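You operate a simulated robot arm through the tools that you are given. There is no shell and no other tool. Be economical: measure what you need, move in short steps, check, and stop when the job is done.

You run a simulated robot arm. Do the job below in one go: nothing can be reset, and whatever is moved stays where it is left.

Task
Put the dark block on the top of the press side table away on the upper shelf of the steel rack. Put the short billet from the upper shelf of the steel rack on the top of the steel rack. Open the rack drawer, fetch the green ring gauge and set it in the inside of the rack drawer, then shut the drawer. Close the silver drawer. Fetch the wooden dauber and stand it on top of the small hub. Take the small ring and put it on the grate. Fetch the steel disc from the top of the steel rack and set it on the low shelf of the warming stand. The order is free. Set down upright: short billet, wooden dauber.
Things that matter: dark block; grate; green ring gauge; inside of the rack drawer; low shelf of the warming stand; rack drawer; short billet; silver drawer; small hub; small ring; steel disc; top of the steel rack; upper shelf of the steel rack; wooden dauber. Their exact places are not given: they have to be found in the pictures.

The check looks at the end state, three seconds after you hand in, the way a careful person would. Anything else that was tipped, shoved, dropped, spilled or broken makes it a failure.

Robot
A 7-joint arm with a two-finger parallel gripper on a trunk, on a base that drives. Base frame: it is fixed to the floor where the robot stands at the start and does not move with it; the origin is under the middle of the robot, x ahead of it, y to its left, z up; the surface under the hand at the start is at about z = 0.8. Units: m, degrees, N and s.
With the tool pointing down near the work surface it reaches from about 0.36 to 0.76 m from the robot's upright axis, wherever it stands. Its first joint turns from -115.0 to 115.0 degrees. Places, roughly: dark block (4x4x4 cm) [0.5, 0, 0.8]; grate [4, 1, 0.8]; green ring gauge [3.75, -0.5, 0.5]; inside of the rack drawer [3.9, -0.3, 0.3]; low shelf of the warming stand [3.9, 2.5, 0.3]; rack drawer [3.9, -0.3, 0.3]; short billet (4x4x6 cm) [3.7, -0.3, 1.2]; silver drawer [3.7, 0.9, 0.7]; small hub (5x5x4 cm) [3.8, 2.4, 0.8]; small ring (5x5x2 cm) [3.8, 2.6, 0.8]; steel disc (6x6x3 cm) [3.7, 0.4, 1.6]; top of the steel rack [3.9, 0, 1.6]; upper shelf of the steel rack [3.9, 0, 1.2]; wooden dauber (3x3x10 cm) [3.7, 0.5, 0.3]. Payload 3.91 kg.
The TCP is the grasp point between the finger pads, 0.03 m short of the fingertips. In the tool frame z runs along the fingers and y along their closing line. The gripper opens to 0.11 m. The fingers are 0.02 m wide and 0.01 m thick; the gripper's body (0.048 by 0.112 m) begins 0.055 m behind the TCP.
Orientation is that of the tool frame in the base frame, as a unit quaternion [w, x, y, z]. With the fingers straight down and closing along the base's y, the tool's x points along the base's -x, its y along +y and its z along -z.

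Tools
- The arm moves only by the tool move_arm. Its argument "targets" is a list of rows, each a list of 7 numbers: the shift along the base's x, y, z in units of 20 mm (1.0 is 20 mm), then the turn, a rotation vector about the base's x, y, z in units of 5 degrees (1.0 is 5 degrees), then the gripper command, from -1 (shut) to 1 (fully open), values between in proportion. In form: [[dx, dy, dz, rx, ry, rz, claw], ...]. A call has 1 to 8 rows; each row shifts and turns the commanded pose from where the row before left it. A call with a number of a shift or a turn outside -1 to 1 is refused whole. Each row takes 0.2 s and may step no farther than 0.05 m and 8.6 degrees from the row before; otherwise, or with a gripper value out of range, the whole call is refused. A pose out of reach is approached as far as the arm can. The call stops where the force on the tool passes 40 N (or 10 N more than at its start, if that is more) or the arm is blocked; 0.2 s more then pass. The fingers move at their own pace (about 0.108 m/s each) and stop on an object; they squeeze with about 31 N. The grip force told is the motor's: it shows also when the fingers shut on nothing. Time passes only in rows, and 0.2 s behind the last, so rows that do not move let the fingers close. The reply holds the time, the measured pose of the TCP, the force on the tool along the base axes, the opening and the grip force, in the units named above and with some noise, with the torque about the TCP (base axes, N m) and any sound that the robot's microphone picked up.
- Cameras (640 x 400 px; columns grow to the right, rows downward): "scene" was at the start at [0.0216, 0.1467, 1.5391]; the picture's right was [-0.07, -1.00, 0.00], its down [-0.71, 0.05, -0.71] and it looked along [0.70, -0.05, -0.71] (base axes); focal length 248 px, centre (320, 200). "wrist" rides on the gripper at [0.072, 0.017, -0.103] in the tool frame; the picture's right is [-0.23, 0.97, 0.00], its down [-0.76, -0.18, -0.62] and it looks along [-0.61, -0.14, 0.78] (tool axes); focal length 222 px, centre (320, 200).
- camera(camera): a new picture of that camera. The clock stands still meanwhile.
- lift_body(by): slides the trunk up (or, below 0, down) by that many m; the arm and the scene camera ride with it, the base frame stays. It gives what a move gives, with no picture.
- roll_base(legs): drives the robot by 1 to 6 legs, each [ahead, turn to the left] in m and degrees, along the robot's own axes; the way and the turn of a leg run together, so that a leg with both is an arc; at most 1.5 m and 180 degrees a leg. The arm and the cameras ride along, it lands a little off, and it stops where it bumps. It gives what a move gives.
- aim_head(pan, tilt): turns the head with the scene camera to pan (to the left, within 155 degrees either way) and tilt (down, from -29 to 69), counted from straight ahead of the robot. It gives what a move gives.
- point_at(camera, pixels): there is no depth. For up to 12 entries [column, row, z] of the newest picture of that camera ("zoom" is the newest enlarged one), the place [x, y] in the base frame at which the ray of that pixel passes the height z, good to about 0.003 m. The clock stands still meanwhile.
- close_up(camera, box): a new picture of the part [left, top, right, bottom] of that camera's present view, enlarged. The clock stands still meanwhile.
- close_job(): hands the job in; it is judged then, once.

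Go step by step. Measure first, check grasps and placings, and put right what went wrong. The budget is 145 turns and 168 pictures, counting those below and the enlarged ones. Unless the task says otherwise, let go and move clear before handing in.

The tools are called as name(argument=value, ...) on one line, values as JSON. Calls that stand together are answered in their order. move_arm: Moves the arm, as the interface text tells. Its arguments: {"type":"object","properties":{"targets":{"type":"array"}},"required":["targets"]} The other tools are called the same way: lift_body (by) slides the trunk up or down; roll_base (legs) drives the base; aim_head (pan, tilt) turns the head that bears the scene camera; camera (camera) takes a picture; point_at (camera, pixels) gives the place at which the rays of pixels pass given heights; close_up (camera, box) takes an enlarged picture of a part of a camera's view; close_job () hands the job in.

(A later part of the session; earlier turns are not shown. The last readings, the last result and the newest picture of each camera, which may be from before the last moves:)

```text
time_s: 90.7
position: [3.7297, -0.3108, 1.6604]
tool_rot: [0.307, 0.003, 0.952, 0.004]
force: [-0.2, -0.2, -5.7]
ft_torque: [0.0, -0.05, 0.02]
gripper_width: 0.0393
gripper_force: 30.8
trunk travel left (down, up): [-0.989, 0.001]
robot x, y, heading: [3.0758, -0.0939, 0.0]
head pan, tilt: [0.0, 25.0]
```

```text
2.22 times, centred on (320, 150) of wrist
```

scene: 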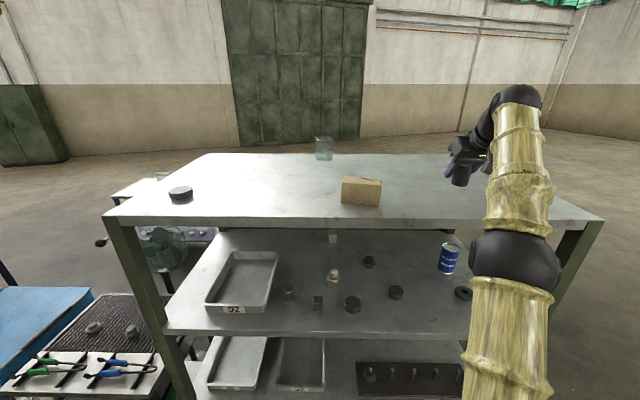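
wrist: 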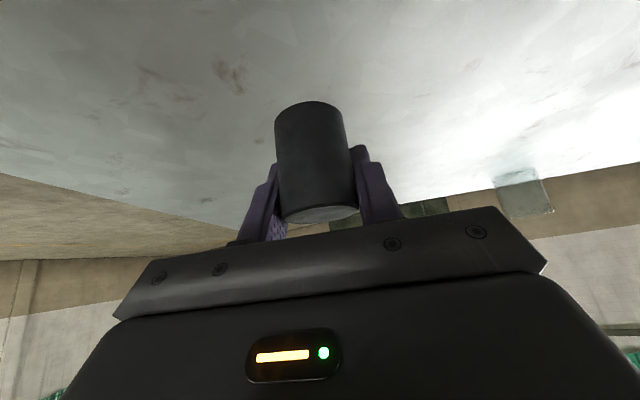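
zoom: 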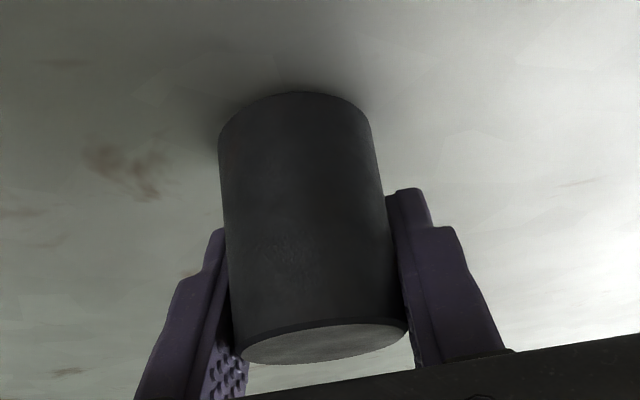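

Not touching yet (force −5.7 N is only weight). I'll continue in small steps.

move_arm(targets=[[0, 0, -0.2, 0, 0, 0, -1], [0, 0, -0.2, 0, 0, 0, -1], [0, 0, -0.2, 0, 0, 0, -1], [0, 0, -0.2, 0, 0, 0, -1], [0, 0, -0.2, 0, 0, 0, -1], [0, 0, -0.2, 0, 0, 0, -1]])

```text
time_s: 91.8
position: [3.7281, -0.3092, 1.6503]
tool_rot: [0.317, 0.002, 0.949, 0.001]
force: [-2.1, 0.2, 7.0]
ft_torque: [-0.13, 0.14, -0.08]
gripper_width: 0.0399
gripper_force: 30.6
trunk travel left (down, up): [-0.989, 0.001]
robot x, y, heading: [3.0735, -0.0901, 0.5]
head pan, tilt: [0.0, 25.0]
stopped in row 5: the force on the tool passed its limit at 43 N (the readings are from after the stop); the commanded pose is now the measured one
```

Contact. I'll release and withdraw along the finger direction.

move_arm(targets=[[0, 0, 0, 0, 0, 0, 0.0], [0, 0, 0, 0, 0, 0, 0.1], [0, 0, 0, 0, 0, 0, 0.1], [-0.6, 0, 0.8, 0, 0, 0, 0.1], [-0.6, 0, 0.8, 0, 0, 0, 0.1], [-0.6, 0, 0.8, 0, 0, 0, 0.1], [-0.6, 0, 0.8, 0, 0, 0, 0.1], [-1, 0, 0.8, 0, 0, 0, 0.1]])

camera(camera="wrist")

camera(camera="scene")

```text
time_s: 93.6
position: [3.6588, -0.3074, 1.7288]
tool_rot: [0.316, 0.002, 0.949, 0.001]
force: [-0.1, -0.6, 0.0]
ft_torque: [-0.01, -0.03, 0.0]
gripper_width: 0.0605
gripper_force: 0.0
trunk travel left (down, up): [-0.989, 0.001]
robot x, y, heading: [3.067, -0.0924, -0.0]
head pan, tilt: [0.0, 25.0]
```

```text
132 pictures are left
```

wrist: 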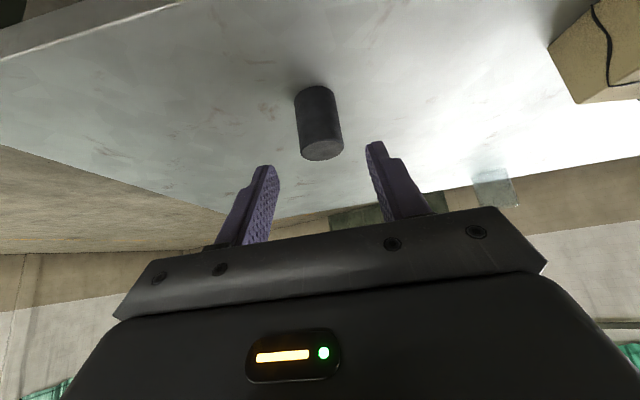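

```text
131 pictures are left
```

scene: 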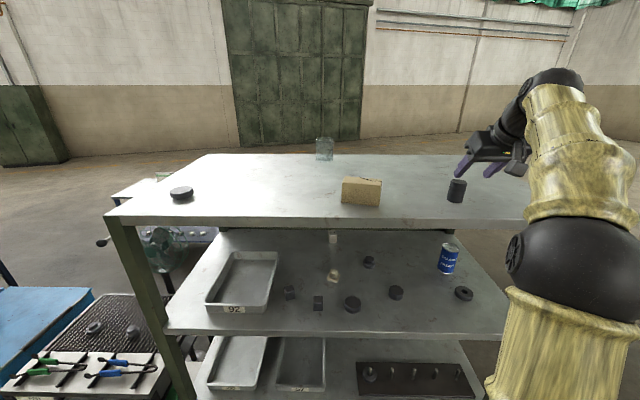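

The billet stands on the rack's top at scene (457,190). Next the rack drawer: I'll back the base away, lower the trunk and look at the drawer and green ring gauge.

roll_base(legs=[[-0.28, 0]])

lift_body(by=-0.75)

aim_head(pan=-10, tilt=30)

camera(camera="scene")

camera(camera="wrist")

```text
time_s: 95.8
position: [3.3791, -0.3093, 1.7293]
tool_rot: [0.315, 0.003, 0.949, 0.002]
force: [0.5, -0.3, 0.0]
ft_torque: [-0.02, 0.01, 0.0]
gripper_width: 0.0605
gripper_force: 0.1
trunk travel left (down, up): [-0.989, 0.001]
robot x, y, heading: [2.7898, -0.0909, -0.2]
head pan, tilt: [0.0, 25.0]
```

```text
refused: -0.75 is not a number from -0.4 to 0.4
```

```text
time_s: 96.5
position: [3.3809, -0.3085, 1.7291]
tool_rot: [0.315, 0.004, 0.949, 0.001]
force: [-0.4, -0.4, 1.3]
ft_torque: [0.03, -0.03, -0.01]
gripper_width: 0.0604
gripper_force: 0.0
trunk travel left (down, up): [-0.989, 0.001]
robot x, y, heading: [2.7927, -0.0932, -0.1]
head pan, tilt: [-10.0, 30.0]
```

```text
130 pictures are left
```

scene: 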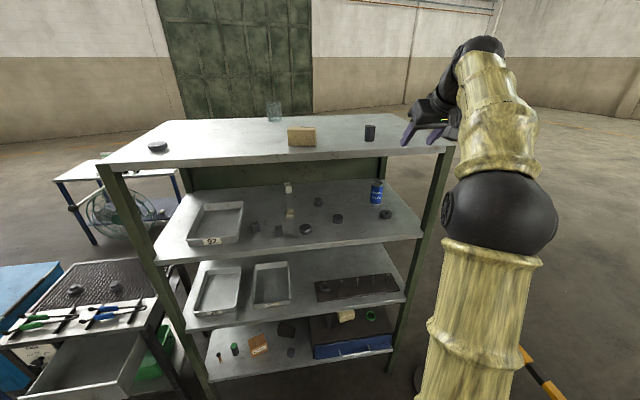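

```text
129 pictures are left
```

wrist: 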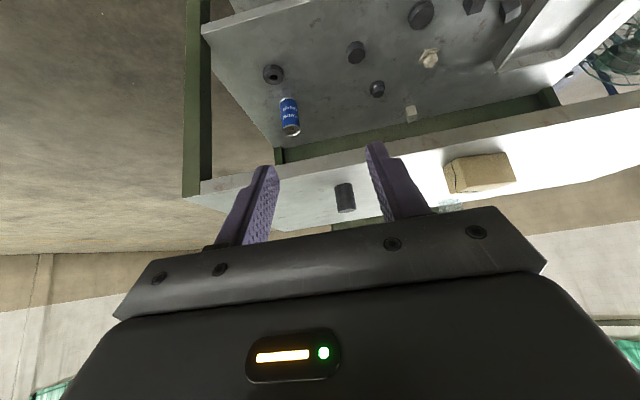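

The drawer unit is at scene (350,340), the green ring at (370,317). I'll lower the trunk in two steps.

lift_body(by=-0.4)

lift_body(by=-0.35)

aim_head(pan=-15, tilt=32)

camera(camera="scene")

camera(camera="wrist")

```text
time_s: 100.3
position: [3.3793, -0.3097, 1.3289]
tool_rot: [0.314, 0.004, 0.949, 0.002]
force: [0.1, 0.5, 0.2]
ft_torque: [0.0, -0.01, 0.01]
gripper_width: 0.0603
gripper_force: 0.1
trunk travel left (down, up): [-0.589, 0.401]
robot x, y, heading: [2.7928, -0.0896, -0.1]
head pan, tilt: [-10.0, 30.0]
```

```text
time_s: 103.7
position: [3.3797, -0.3101, 0.9789]
tool_rot: [0.314, 0.004, 0.949, 0.0]
force: [0.0, 0.2, 0.5]
ft_torque: [0.02, 0.01, -0.01]
gripper_width: 0.0603
gripper_force: 0.0
trunk travel left (down, up): [-0.239, 0.751]
robot x, y, heading: [2.7927, -0.0932, 0.0]
head pan, tilt: [-10.0, 30.0]
```

```text
time_s: 104.4
position: [3.3813, -0.3091, 0.9789]
tool_rot: [0.314, 0.004, 0.949, 0.0]
force: [-0.4, 0.1, 0.0]
ft_torque: [0.02, 0.02, -0.05]
gripper_width: 0.0605
gripper_force: 0.0
trunk travel left (down, up): [-0.239, 0.751]
robot x, y, heading: [2.7939, -0.094, -0.1]
head pan, tilt: [-15.0, 32.0]
```

```text
128 pictures are left
```

scene: 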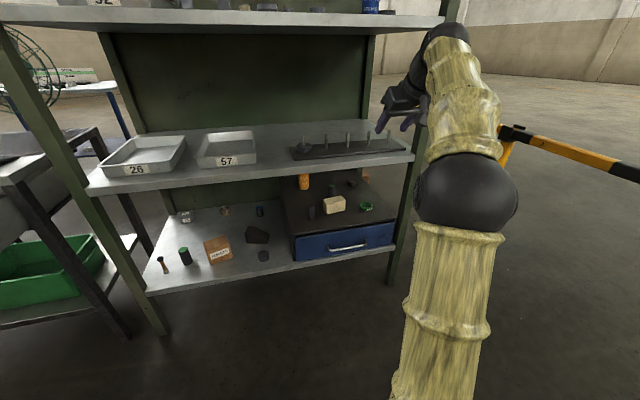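

```text
127 pictures are left
```

wrist: 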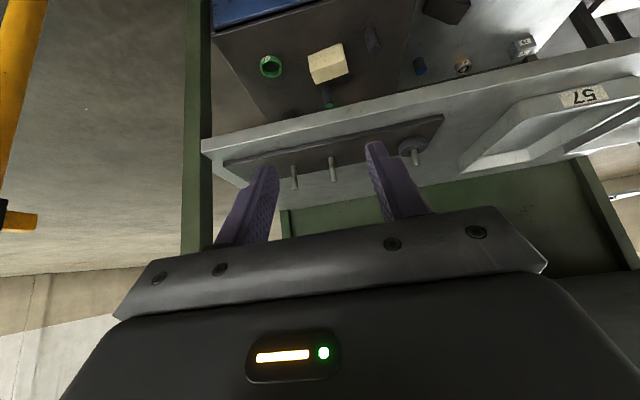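

I'll zoom in on the drawer and measure.

close_up(camera="scene", box=[140, 160, 420, 300])

point_at(camera="scene", pixels=[[347, 247, 0.38], [329, 250, 0.38], [366, 245, 0.38], [296, 262, 0.31], [394, 246, 0.31], [393, 224, 0.47], [366, 207, 0.47], [164, 265, 0.31], [164, 273, 0.31], [185, 258, 0.31]])

point_at(camera="wrist", pixels=[[271, 66, 0.49], [271, 66, 0.47], [327, 63, 0.5], [215, 25, 0.47], [201, 145, 0.75]])

```text
2.29 times, centred on (280, 230) of scene
```

zoom: 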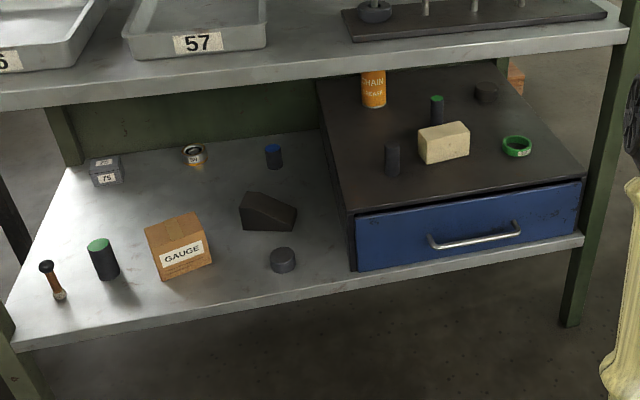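

```text
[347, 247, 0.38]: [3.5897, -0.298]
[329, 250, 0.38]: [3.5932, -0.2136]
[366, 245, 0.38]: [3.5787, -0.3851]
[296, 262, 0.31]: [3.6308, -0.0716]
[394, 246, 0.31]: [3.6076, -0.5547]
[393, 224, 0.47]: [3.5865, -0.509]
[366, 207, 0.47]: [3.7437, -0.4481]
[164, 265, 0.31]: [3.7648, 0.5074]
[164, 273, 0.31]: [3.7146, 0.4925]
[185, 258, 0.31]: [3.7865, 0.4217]
```

```text
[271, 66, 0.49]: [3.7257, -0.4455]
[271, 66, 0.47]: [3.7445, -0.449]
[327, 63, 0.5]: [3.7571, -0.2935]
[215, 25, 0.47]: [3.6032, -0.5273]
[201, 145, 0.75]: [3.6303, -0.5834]
```

The ring gauge is at (3.744,-0.448, z≈0.47) from both cameras, and the handle at about (3.59,-0.30,0.38). I'll turn the hand to point level ahead with the fingers closing vertically, lowering on the way.

move_arm(targets=[[0, 0, -0.8, 0.974, -0.49, -0.49, 0.1], [0, 0, -0.8, 0.974, -0.49, -0.49, 0.1], [0, 0, -0.8, 0.974, -0.49, -0.49, 0.1], [0, 0, -0.8, 0.974, -0.49, -0.49, 0.1], [0, 0, -0.8, 0.974, -0.49, -0.49, 0.1], [0, 0, -0.8, 0.974, -0.49, -0.49, 0.1], [0, 0, -0.8, 0.974, -0.49, -0.49, 0.1], [0, 0, -0.8, 0.974, -0.49, -0.49, 0.1]])

camera(camera="scene")

```text
time_s: 106.2
position: [3.3787, -0.3099, 0.8495]
tool_rot: [0.445, 0.266, 0.814, 0.263]
force: [-0.1, 0.2, 0.1]
ft_torque: [0.0, -0.01, -0.03]
gripper_width: 0.0603
gripper_force: 0.0
trunk travel left (down, up): [-0.239, 0.751]
robot x, y, heading: [2.7923, -0.0932, -0.1]
head pan, tilt: [-15.0, 32.0]
```

```text
125 pictures are left
```

scene: 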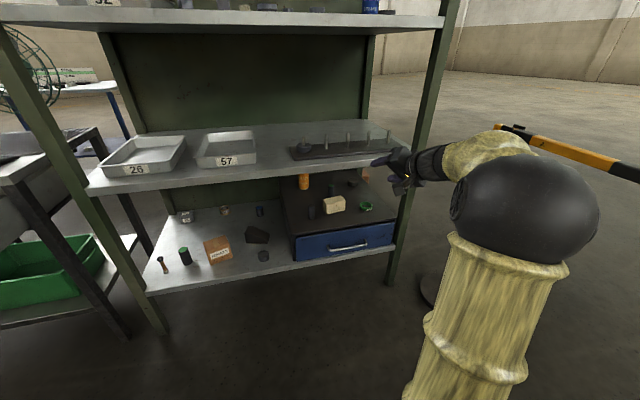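

The elbow still has room to the barrier. I'll continue the turn.

move_arm(targets=[[0, 0, -0.8, 0.974, -0.49, -0.49, 0.1], [0, 0, -0.8, 0.974, -0.49, -0.49, 0.1], [0, 0, -0.8, 0.974, -0.49, -0.49, 0.1], [0, 0, -0.8, 0.974, -0.49, -0.49, 0.1], [0, 0, -0.8, 0.974, -0.49, -0.49, 0.1], [0, 0, -0.8, 0.974, -0.49, -0.49, 0.1], [0, 0, -0.8, 0.974, -0.49, -0.49, 0.1], [0, 0, -0.8, 0.974, -0.49, -0.49, 0.1]])

move_arm(targets=[[0, 0, -0.8, 0.974, -0.49, -0.49, 0.1]])

camera(camera="scene")

camera(camera="wrist")

```text
time_s: 108.0
position: [3.3811, -0.3095, 0.7224]
tool_rot: [0.498, 0.481, 0.539, 0.478]
force: [-0.4, 0.2, -0.6]
ft_torque: [0.0, 0.02, 0.02]
gripper_width: 0.0606
gripper_force: 0.0
trunk travel left (down, up): [-0.239, 0.751]
robot x, y, heading: [2.7914, -0.0924, 0.1]
head pan, tilt: [-15.0, 32.0]
```

```text
time_s: 108.4
position: [3.3809, -0.3093, 0.7073]
tool_rot: [0.499, 0.502, 0.497, 0.502]
force: [0.6, -0.6, 0.0]
ft_torque: [0.0, -0.01, 0.0]
gripper_width: 0.0606
gripper_force: 0.0
trunk travel left (down, up): [-0.239, 0.751]
robot x, y, heading: [2.793, -0.0952, -0.4]
head pan, tilt: [-15.0, 32.0]
```

```text
124 pictures are left
```

scene: 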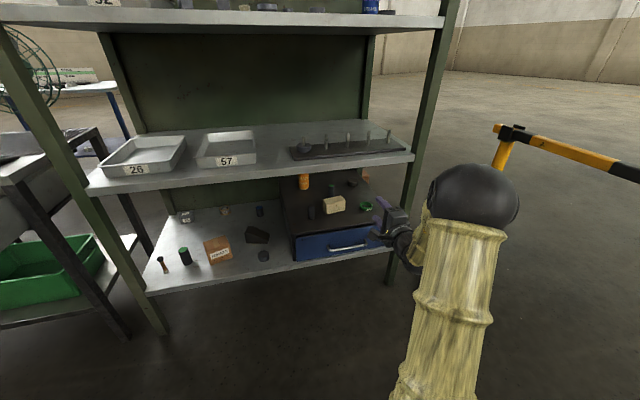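

```text
123 pictures are left
```

wrist: 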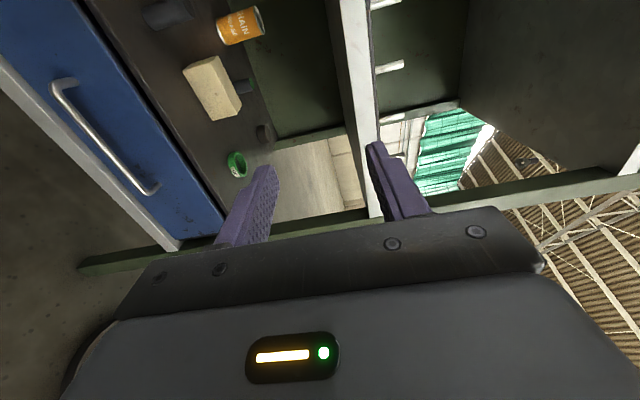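

The hand points level ahead with vertical closing; the handle is at wrist (100,135). I'll lower the trunk, then measure the handle again.

lift_body(by=-0.235)

move_arm(targets=[[0, 0, -1, 0, 0, 0, 0.1], [0, 0, -1, 0, 0, 0, 0.1], [0, 0, -1, 0, 0, 0, 0.1], [0, 0, -1, 0, 0, 0, 0.1]])

camera(camera="wrist")

camera(camera="scene")

```text
time_s: 110.9
position: [3.38, -0.3094, 0.4718]
tool_rot: [0.498, 0.503, 0.498, 0.5]
force: [0.1, -0.1, 1.3]
ft_torque: [-0.01, -0.01, -0.03]
gripper_width: 0.0604
gripper_force: 0.1
trunk travel left (down, up): [-0.004, 0.986]
robot x, y, heading: [2.7906, -0.0936, -0.3]
head pan, tilt: [-15.0, 32.0]
```

```text
time_s: 111.9
position: [3.3799, -0.3091, 0.3917]
tool_rot: [0.498, 0.502, 0.499, 0.501]
force: [0.2, 0.4, -0.2]
ft_torque: [-0.03, 0.01, -0.02]
gripper_width: 0.0606
gripper_force: 0.1
trunk travel left (down, up): [-0.004, 0.986]
robot x, y, heading: [2.7941, -0.0952, -0.1]
head pan, tilt: [-15.0, 32.0]
```

```text
122 pictures are left
```

wrist: 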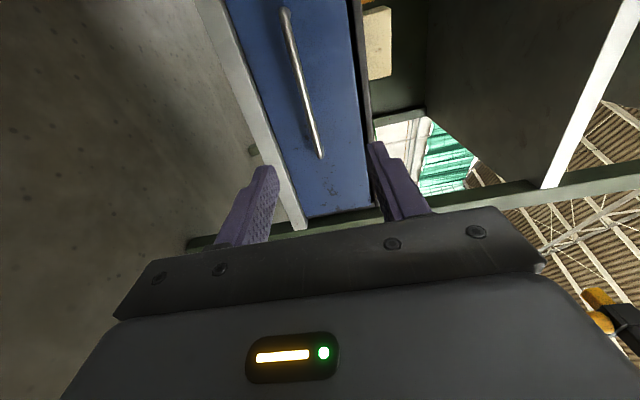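

```text
121 pictures are left
```

scene: 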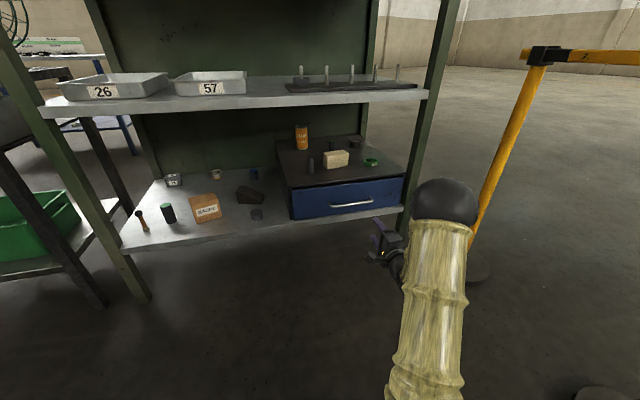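

From the wrist geometry the handle is at z≈0.376 and about 0.21 m ahead. I'll lower 15 mm and move ahead, then check before closing.

move_arm(targets=[[1, 0.05, -0.1, 0, 0, 0, 0.1], [1, 0.05, -0.1, 0, 0, 0, 0.1], [1, 0.05, -0.1, 0, 0, 0, 0.1], [1, 0.05, -0.1, 0, 0, 0, 0.1], [1, 0.05, -0.1, 0, 0, 0, 0.1], [1, 0.05, -0.1, 0, 0, 0, 0.1], [1, 0.05, -0.1, 0, 0, 0, 0.1], [1, 0.05, -0.1, 0, 0, 0, 0.1]])

camera(camera="wrist")

camera(camera="scene")

```text
time_s: 113.7
position: [3.5414, -0.3027, 0.3748]
tool_rot: [0.499, 0.502, 0.498, 0.501]
force: [0.0, 0.9, 0.2]
ft_torque: [0.01, -0.01, 0.0]
gripper_width: 0.0607
gripper_force: 0.2
trunk travel left (down, up): [-0.004, 0.986]
robot x, y, heading: [2.7906, -0.0897, -0.2]
head pan, tilt: [-15.0, 32.0]
```

```text
120 pictures are left
```

wrist: 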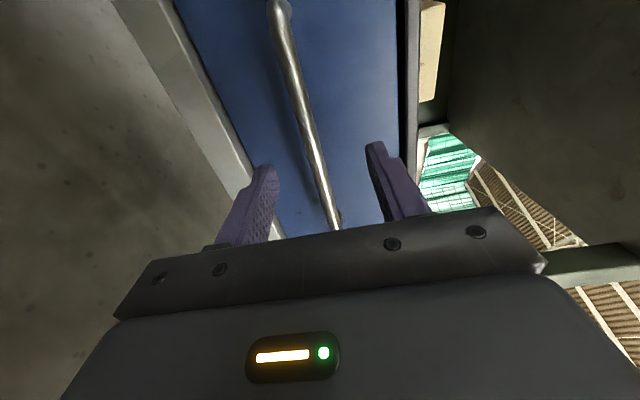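

```text
119 pictures are left
```

scene: 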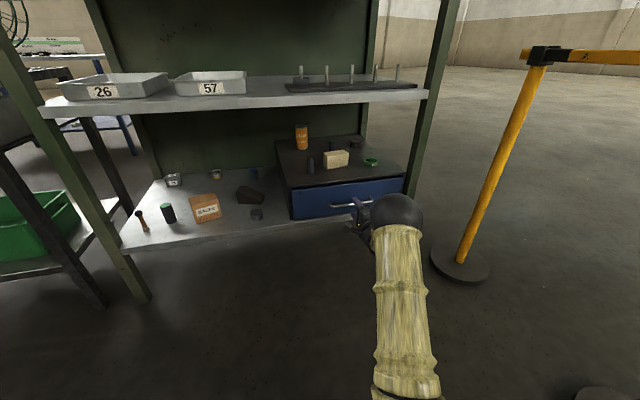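

The bar runs centred between the fingers. I'll go 30 mm further ahead and close.

move_arm(targets=[[0.75, 0, 0, 0, 0, 0, 0.1], [0.75, 0, 0, 0, 0, 0, 0.1], [0.4, 0, 0, 0, 0, 0, 0.1], [0, 0, 0, 0, 0, 0, -1], [0, 0, 0, 0, 0, 0, -1], [0, 0, 0, 0, 0, 0, -1], [0, 0, 0, 0, 0, 0, -1]])

camera(camera="wrist")

```text
time_s: 115.3
position: [3.5789, -0.3024, 0.3712]
tool_rot: [0.496, 0.506, 0.5, 0.498]
force: [0.4, 2.1, -27.8]
ft_torque: [-0.54, 0.34, -0.18]
gripper_width: 0.0118
gripper_force: 44.7
trunk travel left (down, up): [-0.004, 0.986]
robot x, y, heading: [2.7905, -0.0917, -0.2]
head pan, tilt: [-15.0, 32.0]
```

```text
118 pictures are left
```

wrist: 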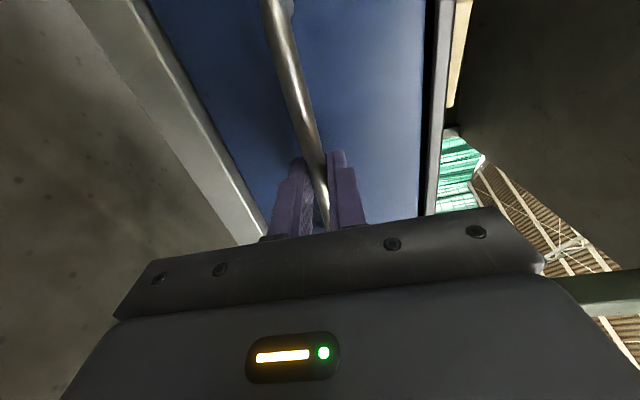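

The bar is gripped (opening 12 mm). I'll relax downward slightly and pull the drawer out.

move_arm(targets=[[-0.3, 0, -0.15, 0, 0, 0, -1], [-1, 0, 0, 0, 0, 0, -1], [-1, 0, 0, 0, 0, 0, -1], [-1, 0, 0, 0, 0, 0, -1], [-1, 0, 0, 0, 0, 0, -1], [-1, 0, 0, 0, 0, 0, -1], [-1, 0, 0, 0, 0, 0, -1]])

move_arm(targets=[[-1, 0, 0, 0, 0, 0, -1], [-1, 0, 0, 0, 0, 0, -1], [-1, 0, 0, 0, 0, 0, -1], [-1, 0, 0, 0, 0, 0, -1]])

camera(camera="scene")

```text
time_s: 116.9
position: [3.4526, -0.3, 0.3699]
tool_rot: [0.497, 0.505, 0.499, 0.5]
force: [0.6, 4.9, -25.5]
ft_torque: [-0.47, 0.34, 1.02]
gripper_width: 0.0115
gripper_force: 45.0
trunk travel left (down, up): [-0.004, 0.986]
robot x, y, heading: [2.7912, -0.0902, -0.3]
head pan, tilt: [-15.0, 32.0]
```

```text
time_s: 118.0
position: [3.3731, -0.2986, 0.3705]
tool_rot: [0.493, 0.506, 0.502, 0.499]
force: [-0.9, 0.7, -10.0]
ft_torque: [-0.58, 0.25, 0.05]
gripper_width: 0.0117
gripper_force: 45.1
trunk travel left (down, up): [-0.004, 0.986]
robot x, y, heading: [2.794, -0.0922, -0.1]
head pan, tilt: [-15.0, 32.0]
stopped in row 4: the force on the tool passed its limit at 41 N (the readings are from after the stop); the commanded pose is now the measured one
```

```text
117 pictures are left
```

scene: 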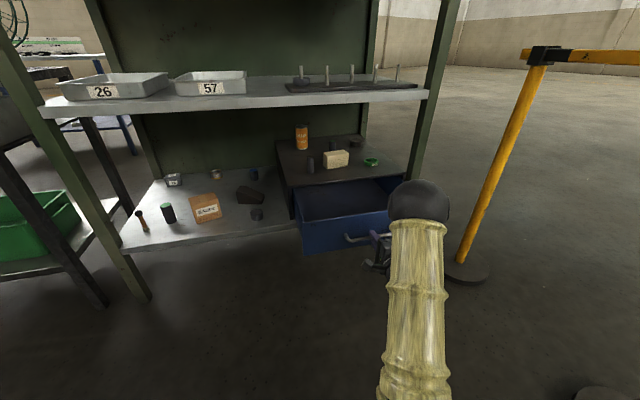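

The drawer is out by 0.2 m. I'll let go, back off, raise the trunk and turn the hand back to a tilted-down pose for the ring gauge.

move_arm(targets=[[0, 0, 0, 0, 0, 0, 0.1], [0, 0, 0, 0, 0, 0, 0.1], [0, 0, 0, 0, 0, 0, 0.1], [-1, 0, 0, 0, 0, 0, 0.1], [-1, 0, 0, 0, 0, 0, 0.1], [-1, 0, 0, 0, 0, 0, 0.1]])

lift_body(by=0.35)

move_arm(targets=[[0, 0, 0, -0.955, 0.348, 0.348, 0.5], [0, 0, 0, -0.955, 0.348, 0.348, 0.5], [0, 0, 0, -0.955, 0.348, 0.348, 0.5], [0, 0, 0, -0.955, 0.348, 0.348, 0.5], [0, 0, 0, -0.955, 0.348, 0.348, 0.5], [0, 0, 0, -0.955, 0.348, 0.348, 0.5], [0, 0, 0, -0.955, 0.348, 0.348, 0.5], [0, 0, 0, -0.955, 0.348, 0.348, 0.5]])

move_arm(targets=[[0, 0, 0, -0.955, 0.348, 0.348, 0.5], [0, 0, 0, -0.955, 0.348, 0.348, 0.5], [0, 0, 0, -0.955, 0.348, 0.348, 0.5], [0, 0, 0, -0.955, 0.348, 0.348, 0.5], [0, 0, 0, -0.955, 0.348, 0.348, 0.5], [0, 0, 0, -0.955, 0.348, 0.348, 0.5], [0, 0, 0, -0.955, 0.348, 0.348, 0.5], [0, 0, 0, -0.955, 0.348, 0.348, 0.5]])

move_arm(targets=[[0, 0, 0, -0.955, 0.348, 0.348, 0.5], [0, 0, 0, -0.955, 0.348, 0.348, 0.5]])

camera(camera="scene")

camera(camera="wrist")

```text
time_s: 119.5
position: [3.3136, -0.2994, 0.3705]
tool_rot: [0.496, 0.503, 0.5, 0.501]
force: [-0.8, -0.1, -0.1]
ft_torque: [0.02, -0.01, -0.02]
gripper_width: 0.0606
gripper_force: 0.0
trunk travel left (down, up): [-0.004, 0.986]
robot x, y, heading: [2.7921, -0.0902, -0.4]
head pan, tilt: [-15.0, 32.0]
```

```text
time_s: 122.9
position: [3.3124, -0.3003, 0.7213]
tool_rot: [0.496, 0.503, 0.5, 0.501]
force: [-0.3, 0.6, 0.1]
ft_torque: [-0.01, 0.0, -0.01]
gripper_width: 0.0603
gripper_force: 0.0
trunk travel left (down, up): [-0.354, 0.636]
robot x, y, heading: [2.7948, -0.0956, -0.3]
head pan, tilt: [-15.0, 32.0]
```

```text
time_s: 124.7
position: [3.3127, -0.2994, 0.7214]
tool_rot: [0.506, 0.306, 0.747, 0.302]
force: [0.1, -0.7, -0.4]
ft_torque: [0.0, -0.02, 0.01]
gripper_width: 0.0824
gripper_force: 0.0
trunk travel left (down, up): [-0.354, 0.636]
robot x, y, heading: [2.7936, -0.0942, -0.5]
head pan, tilt: [-15.0, 32.0]
```

```text
time_s: 126.5
position: [3.3124, -0.3005, 0.7204]
tool_rot: [0.446, 0.068, 0.89, 0.062]
force: [-0.6, 0.9, 0.3]
ft_torque: [-0.03, 0.02, 0.05]
gripper_width: 0.0823
gripper_force: 0.1
trunk travel left (down, up): [-0.354, 0.636]
robot x, y, heading: [2.7926, -0.0875, -0.1]
head pan, tilt: [-15.0, 32.0]
```

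```text
time_s: 127.1
position: [3.3136, -0.3001, 0.7212]
tool_rot: [0.421, 0.006, 0.907, -0.001]
force: [-0.3, -0.5, -0.2]
ft_torque: [0.03, -0.01, -0.01]
gripper_width: 0.0826
gripper_force: 0.0
trunk travel left (down, up): [-0.354, 0.636]
robot x, y, heading: [2.7904, -0.0941, -0.2]
head pan, tilt: [-15.0, 32.0]
```

```text
116 pictures are left
```

scene: 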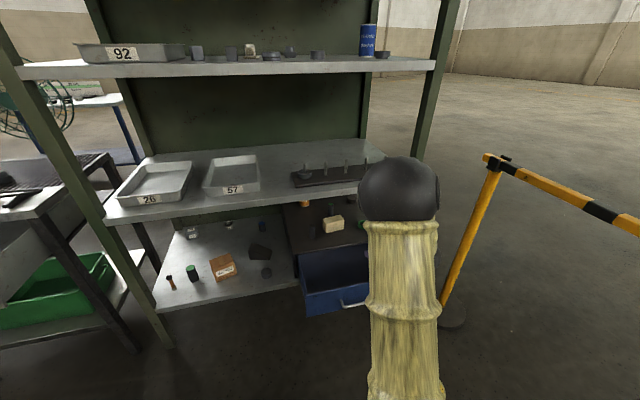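

```text
115 pictures are left
```

wrist: 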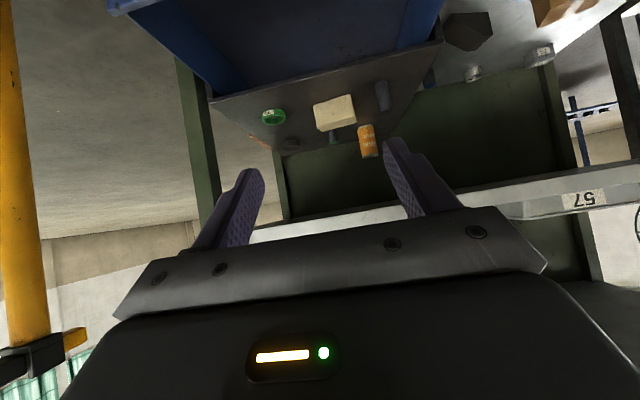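

The ring is at wrist (273,116). I'll shift the base rightwards and closer: turn left, back up, turn back, ahead.

roll_base(legs=[[0, 40], [-0.2, 0], [0, -40], [0.32, 0]])

aim_head(pan=-5, tilt=40)

camera(camera="scene")

camera(camera="wrist")

```text
time_s: 136.0
position: [3.4823, -0.4197, 0.7216]
tool_rot: [0.421, 0.001, 0.907, 0.002]
force: [-1.0, 0.5, 0.3]
ft_torque: [-0.01, 0.0, 0.0]
gripper_width: 0.0825
gripper_force: 0.0
trunk travel left (down, up): [-0.354, 0.636]
robot x, y, heading: [2.9619, -0.2159, 0.5]
head pan, tilt: [-15.0, 32.0]
```

```text
time_s: 136.8
position: [3.4825, -0.418, 0.7209]
tool_rot: [0.421, 0.002, 0.907, 0.002]
force: [-0.4, 0.2, -0.3]
ft_torque: [0.0, 0.01, 0.02]
gripper_width: 0.0823
gripper_force: 0.0
trunk travel left (down, up): [-0.354, 0.636]
robot x, y, heading: [2.9572, -0.216, 0.6]
head pan, tilt: [-5.0, 40.0]
```

```text
114 pictures are left
```

scene: 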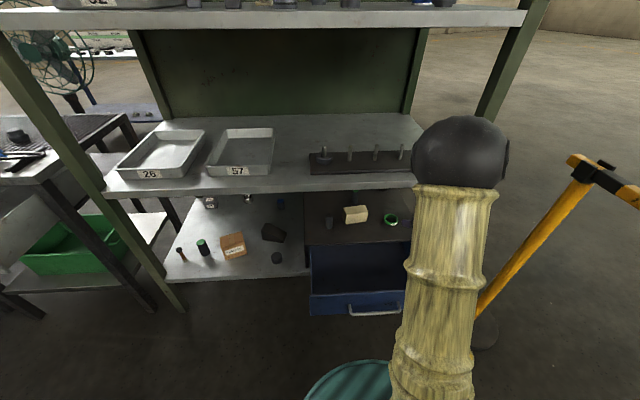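

```text
113 pictures are left
```

wrist: 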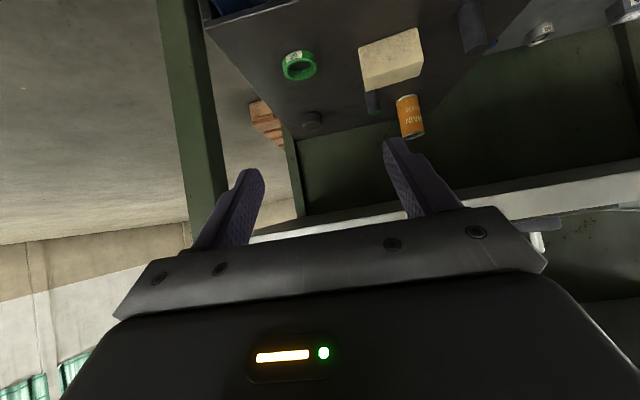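

I'll measure the ring precisely from both cameras.

close_up(camera="wrist", box=[230, 20, 430, 145])

close_up(camera="scene", box=[290, 180, 450, 280])

point_at(camera="wrist", pixels=[[299, 66, 0.48], [299, 66, 0.46], [282, 66, 0.47], [317, 64, 0.47], [390, 65, 0.48]])

point_at(camera="scene", pixels=[[391, 219, 0.48], [391, 219, 0.46], [354, 214, 0.48]])

```text
3.20 times, centred on (330, 82) of wrist
```

zoom: 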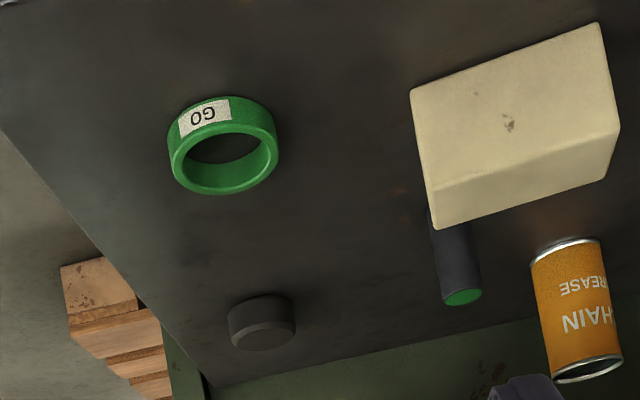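

```text
4.00 times, centred on (370, 230) of scene
```

zoom: 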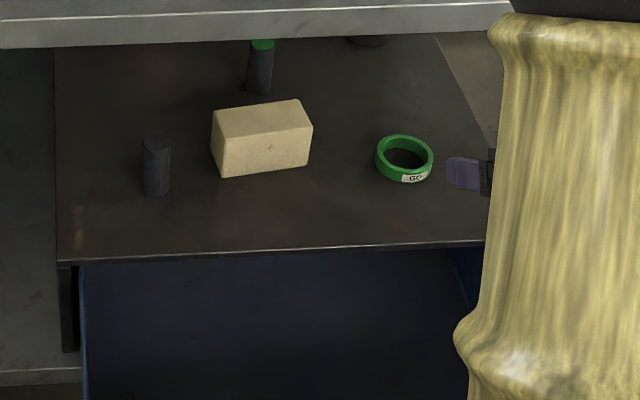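

```text
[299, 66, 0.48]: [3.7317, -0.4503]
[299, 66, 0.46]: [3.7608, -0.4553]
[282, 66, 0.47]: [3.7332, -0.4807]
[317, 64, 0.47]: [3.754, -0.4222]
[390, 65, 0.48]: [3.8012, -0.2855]
```

```text
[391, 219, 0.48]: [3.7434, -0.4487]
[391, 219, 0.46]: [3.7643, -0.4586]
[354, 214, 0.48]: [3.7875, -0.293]
```

The ring's centre is about (3.747,-0.451), 58 mm wide. I'll lower over the open drawer, then move in above the ring.

lift_body(by=-0.185)

move_arm(targets=[[1, -0.2, 0, 0, 0, 0, 0.5], [1, -0.2, 0, 0, 0, 0, 0.5], [1, -0.2, 0, 0, 0, 0, 0.5], [1, -0.2, 0, 0, 0, 0, 0.5], [1, -0.2, 0, 0, 0, 0, 0.5], [1, -0.2, 0, 0, 0, 0, 0.5], [1, -0.2, 0, 0, 0, 0, 0.5], [1, -0.2, 0, 0, 0, 0, 0.5]])

move_arm(targets=[[1, 0, 0, 0, 0, 0, 0.5], [1, 0, 0, 0, 0, 0, 0.5], [1, 0, 0, 0, 0, 0, 0.5]])

camera(camera="wrist")

camera(camera="scene")

```text
time_s: 138.8
position: [3.4822, -0.4181, 0.536]
tool_rot: [0.421, 0.002, 0.907, 0.001]
force: [0.5, -0.3, 0.5]
ft_torque: [0.02, -0.03, 0.01]
gripper_width: 0.0823
gripper_force: 0.1
trunk travel left (down, up): [-0.169, 0.821]
robot x, y, heading: [2.9577, -0.2185, 0.5]
head pan, tilt: [-5.0, 40.0]
```

```text
time_s: 140.6
position: [3.6406, -0.4514, 0.5366]
tool_rot: [0.421, 0.002, 0.907, 0.001]
force: [-0.4, 0.5, -0.4]
ft_torque: [-0.01, -0.02, 0.02]
gripper_width: 0.0824
gripper_force: 0.1
trunk travel left (down, up): [-0.169, 0.821]
robot x, y, heading: [2.9585, -0.2211, 0.5]
head pan, tilt: [-5.0, 40.0]
```

```text
time_s: 141.4
position: [3.7026, -0.4512, 0.5383]
tool_rot: [0.422, 0.002, 0.907, 0.001]
force: [0.1, -0.4, 0.0]
ft_torque: [-0.02, 0.02, 0.0]
gripper_width: 0.0826
gripper_force: 0.1
trunk travel left (down, up): [-0.169, 0.821]
robot x, y, heading: [2.9612, -0.2154, 0.3]
head pan, tilt: [-5.0, 40.0]
```

```text
110 pictures are left
```

wrist: 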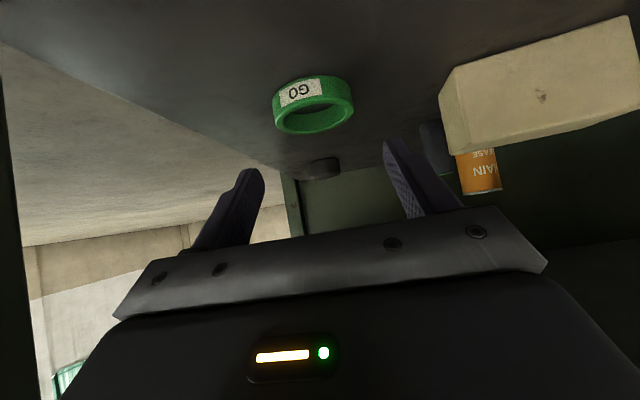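

```text
109 pictures are left
```

scene: 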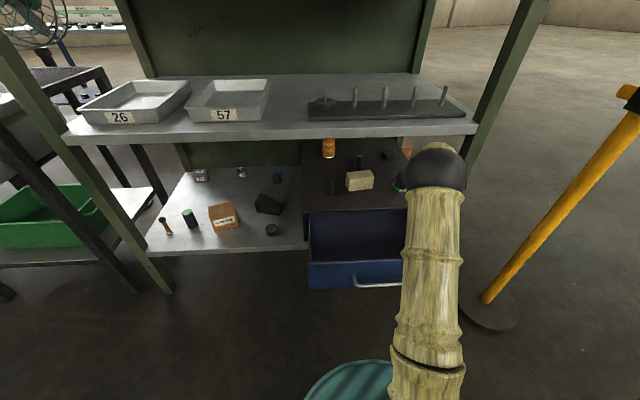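

The ring is centred between the fingers at (313,105). I'll move down along the approach and close.

move_arm(targets=[[0.47, 0, -0.75, 0, 0, 0, 0.5], [0.47, 0, -0.75, 0, 0, 0, 0.5], [0.47, 0, -0.75, 0, 0, 0, 0.5], [0, 0, 0, 0, 0, 0, 0.5]])

camera(camera="wrist")

```text
time_s: 142.4
position: [3.7312, -0.4511, 0.4918]
tool_rot: [0.421, 0.001, 0.907, 0.001]
force: [0.1, 0.0, -0.3]
ft_torque: [0.02, -0.02, -0.03]
gripper_width: 0.0826
gripper_force: 0.2
trunk travel left (down, up): [-0.169, 0.821]
robot x, y, heading: [2.9596, -0.2164, 0.5]
head pan, tilt: [-5.0, 40.0]
```

```text
108 pictures are left
```

wrist: 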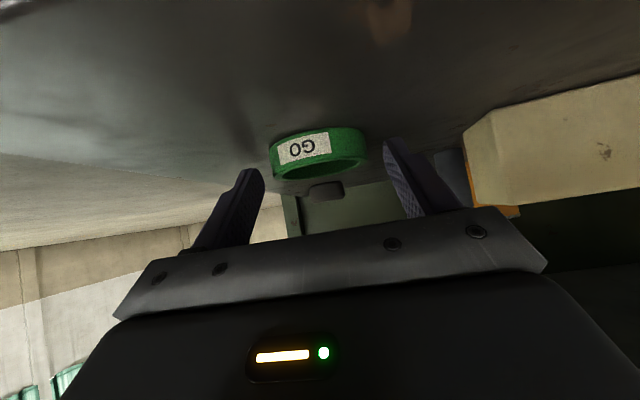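

The ring lies between the fingertips. I'll close, then lift a bit.

move_arm(targets=[[0, 0, 0, 0, 0, 0, -1], [0, 0, 0, 0, 0, 0, -1], [0, 0, 0, 0, 0, 0, -1], [0, 0, 0, 0, 0, 0, -1]])

move_arm(targets=[[-0.3, 0, 1, 0, 0, 0, -1], [-0.6, 0, 0.6, 0, 0, 0, -1], [-1, 0.2, 0.1, 0, 0, 0, -1], [-1, 0.3, 0, 0, 0, 0, -1], [-1, 0.3, 0, 0, 0, 0, -1]])

camera(camera="wrist")

camera(camera="scene")

```text
time_s: 143.4
position: [3.7315, -0.4524, 0.492]
tool_rot: [0.421, 0.003, 0.907, 0.001]
force: [0.7, -0.2, 0.1]
ft_torque: [-0.06, 0.0, 0.02]
gripper_width: 0.0605
gripper_force: 30.3
trunk travel left (down, up): [-0.169, 0.821]
robot x, y, heading: [2.9592, -0.2192, 0.3]
head pan, tilt: [-5.0, 40.0]
```

```text
time_s: 144.6
position: [3.6528, -0.4353, 0.525]
tool_rot: [0.421, 0.001, 0.907, 0.001]
force: [-0.5, 0.5, -2.2]
ft_torque: [0.01, 0.01, -0.02]
gripper_width: 0.0603
gripper_force: 30.8
trunk travel left (down, up): [-0.169, 0.821]
robot x, y, heading: [2.959, -0.2169, 0.2]
head pan, tilt: [-5.0, 40.0]
```

```text
107 pictures are left
```

wrist: 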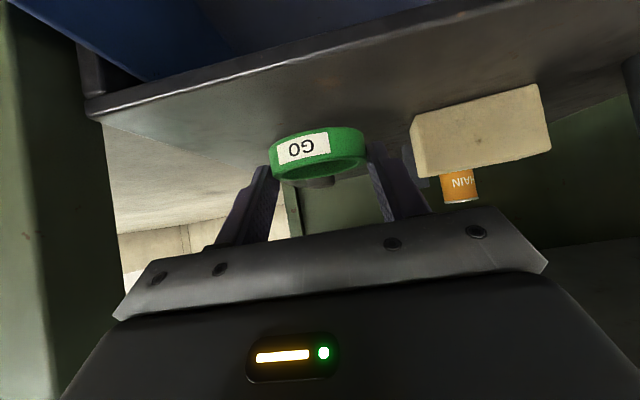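

```text
106 pictures are left
```

scene: 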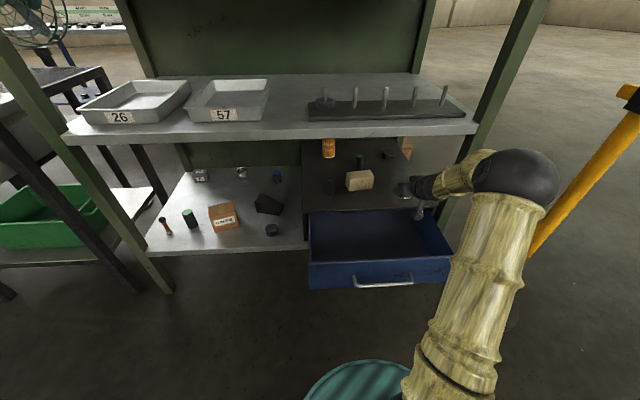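

The ring is held. To fit behind the drawer's front panel I'll steepen the hand to about 10° tilt while moving over the open drawer at (3.535,-0.28).

move_arm(targets=[[-0.74, 0.97, 0.5, 0, 1, 0, -1], [-0.74, 0.97, 0.5, 0, 1, 0, -1], [-0.74, 0.97, 0.3, 0, 1, 0, -1], [-0.74, 0.97, 0.2, 0, 1, 0, -1], [-0.74, 0.97, 0, 0, 1, 0, -1], [-0.74, 0.97, 0, 0, 1, 0, -1], [-0.74, 0.97, 0, 0, 1, 0, -1], [-0.74, 0.97, 0, 0, 1, 0, -1]])

camera(camera="wrist")

camera(camera="scene")

```text
time_s: 146.4
position: [3.5351, -0.2781, 0.5568]
tool_rot: [0.084, 0.002, 0.996, 0.001]
force: [0.2, 0.4, -0.3]
ft_torque: [-0.02, 0.04, 0.01]
gripper_width: 0.0605
gripper_force: 30.9
trunk travel left (down, up): [-0.169, 0.821]
robot x, y, heading: [2.9573, -0.2172, 0.6]
head pan, tilt: [-5.0, 40.0]
```

```text
105 pictures are left
```

wrist: 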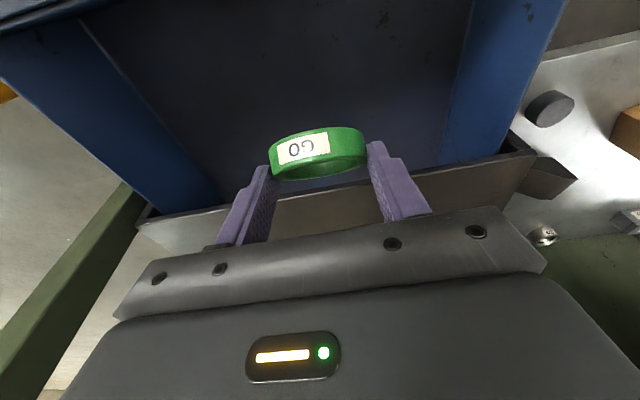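

```text
104 pictures are left
```

scene: 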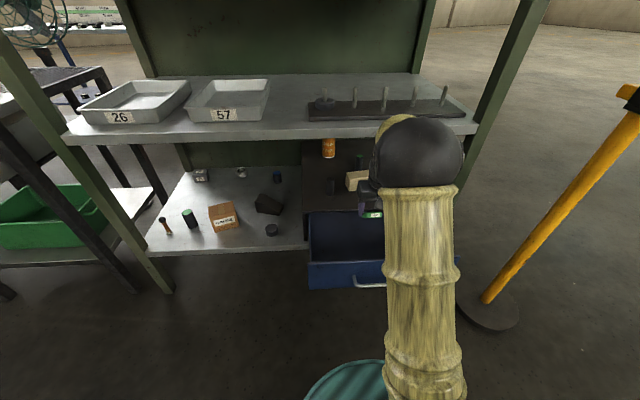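

The ring hangs over the drawer interior. I'll lower by the trunk, then in small arm steps to contact.

lift_body(by=-0.14)

move_arm(targets=[[0, 0, -0.5, 0, 0, 0, -1], [0, 0, -0.4, 0, 0, 0, -1], [0, 0, -0.3, 0, 0, 0, -1]])

camera(camera="wrist")

```text
time_s: 148.1
position: [3.5354, -0.2787, 0.4161]
tool_rot: [0.086, 0.003, 0.996, 0.0]
force: [-0.6, 0.8, -0.3]
ft_torque: [-0.01, -0.01, -0.04]
gripper_width: 0.0604
gripper_force: 30.8
trunk travel left (down, up): [-0.029, 0.961]
robot x, y, heading: [2.9588, -0.2189, 0.4]
head pan, tilt: [-5.0, 40.0]
```

```text
time_s: 148.9
position: [3.5358, -0.2794, 0.3917]
tool_rot: [0.085, 0.003, 0.996, 0.001]
force: [-1.0, -0.1, -0.9]
ft_torque: [0.02, 0.01, -0.01]
gripper_width: 0.0603
gripper_force: 31.1
trunk travel left (down, up): [-0.029, 0.961]
robot x, y, heading: [2.9609, -0.2154, 0.8]
head pan, tilt: [-5.0, 40.0]
```

```text
103 pictures are left
```

wrist: 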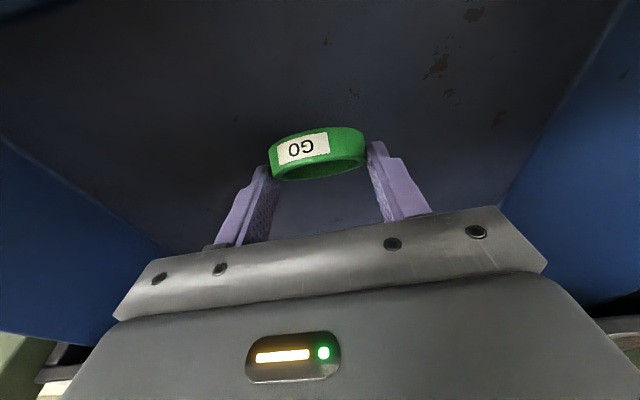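

Close to the floor. I'll continue in fine steps.

move_arm(targets=[[0, 0, -0.25, 0, 0, 0, -1], [0, 0, -0.25, 0, 0, 0, -1], [0, 0, -0.25, 0, 0, 0, -1], [0, 0, -0.25, 0, 0, 0, -1], [0, 0, -0.25, 0, 0, 0, -1], [0, 0, -0.25, 0, 0, 0, -1]])

camera(camera="wrist")

```text
time_s: 150.3
position: [3.5373, -0.2788, 0.3666]
tool_rot: [0.089, 0.003, 0.996, 0.0]
force: [0.5, 0.8, 20.7]
ft_torque: [0.03, -0.43, -0.14]
gripper_width: 0.0607
gripper_force: 31.5
trunk travel left (down, up): [-0.029, 0.961]
robot x, y, heading: [2.958, -0.2186, 0.4]
head pan, tilt: [-5.0, 40.0]
```

```text
102 pictures are left
```

wrist: 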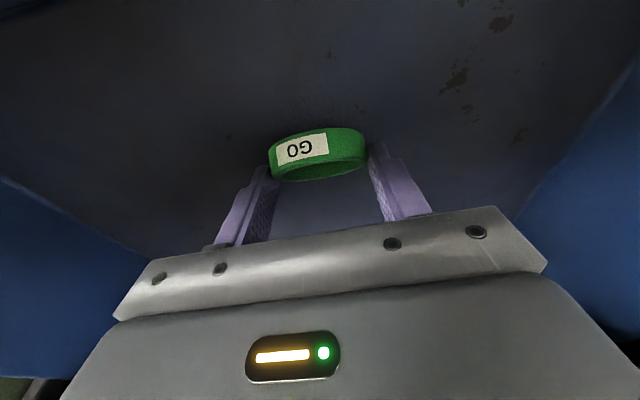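

The ring touches the drawer floor. I'll release and raise.

move_arm(targets=[[0, 0, 0, 0, 0, 0, 0.3], [0, 0, 0, 0, 0, 0, 0.5], [0, 0, 0, 0, 0, 0, 0.5], [0, 0, 1, 0, 0, 0, 0.5], [0, 0, 1, 0, 0, 0, 0.5], [0, 0, 1, 0, 0, 0, 0.5], [0, 0, 1, 0, 0, 0, 0.5], [0, 0, 1, 0, 0, 0, 0.5]])

camera(camera="wrist")

```text
time_s: 152.1
position: [3.5353, -0.2788, 0.4617]
tool_rot: [0.086, 0.002, 0.996, 0.002]
force: [-0.1, 0.0, 0.3]
ft_torque: [0.01, -0.02, -0.01]
gripper_width: 0.0825
gripper_force: 0.1
trunk travel left (down, up): [-0.029, 0.961]
robot x, y, heading: [2.9618, -0.2158, 0.5]
head pan, tilt: [-5.0, 40.0]
```

```text
101 pictures are left
```

wrist: 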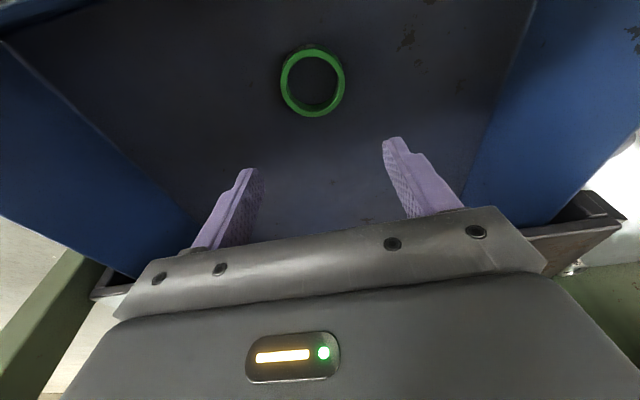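

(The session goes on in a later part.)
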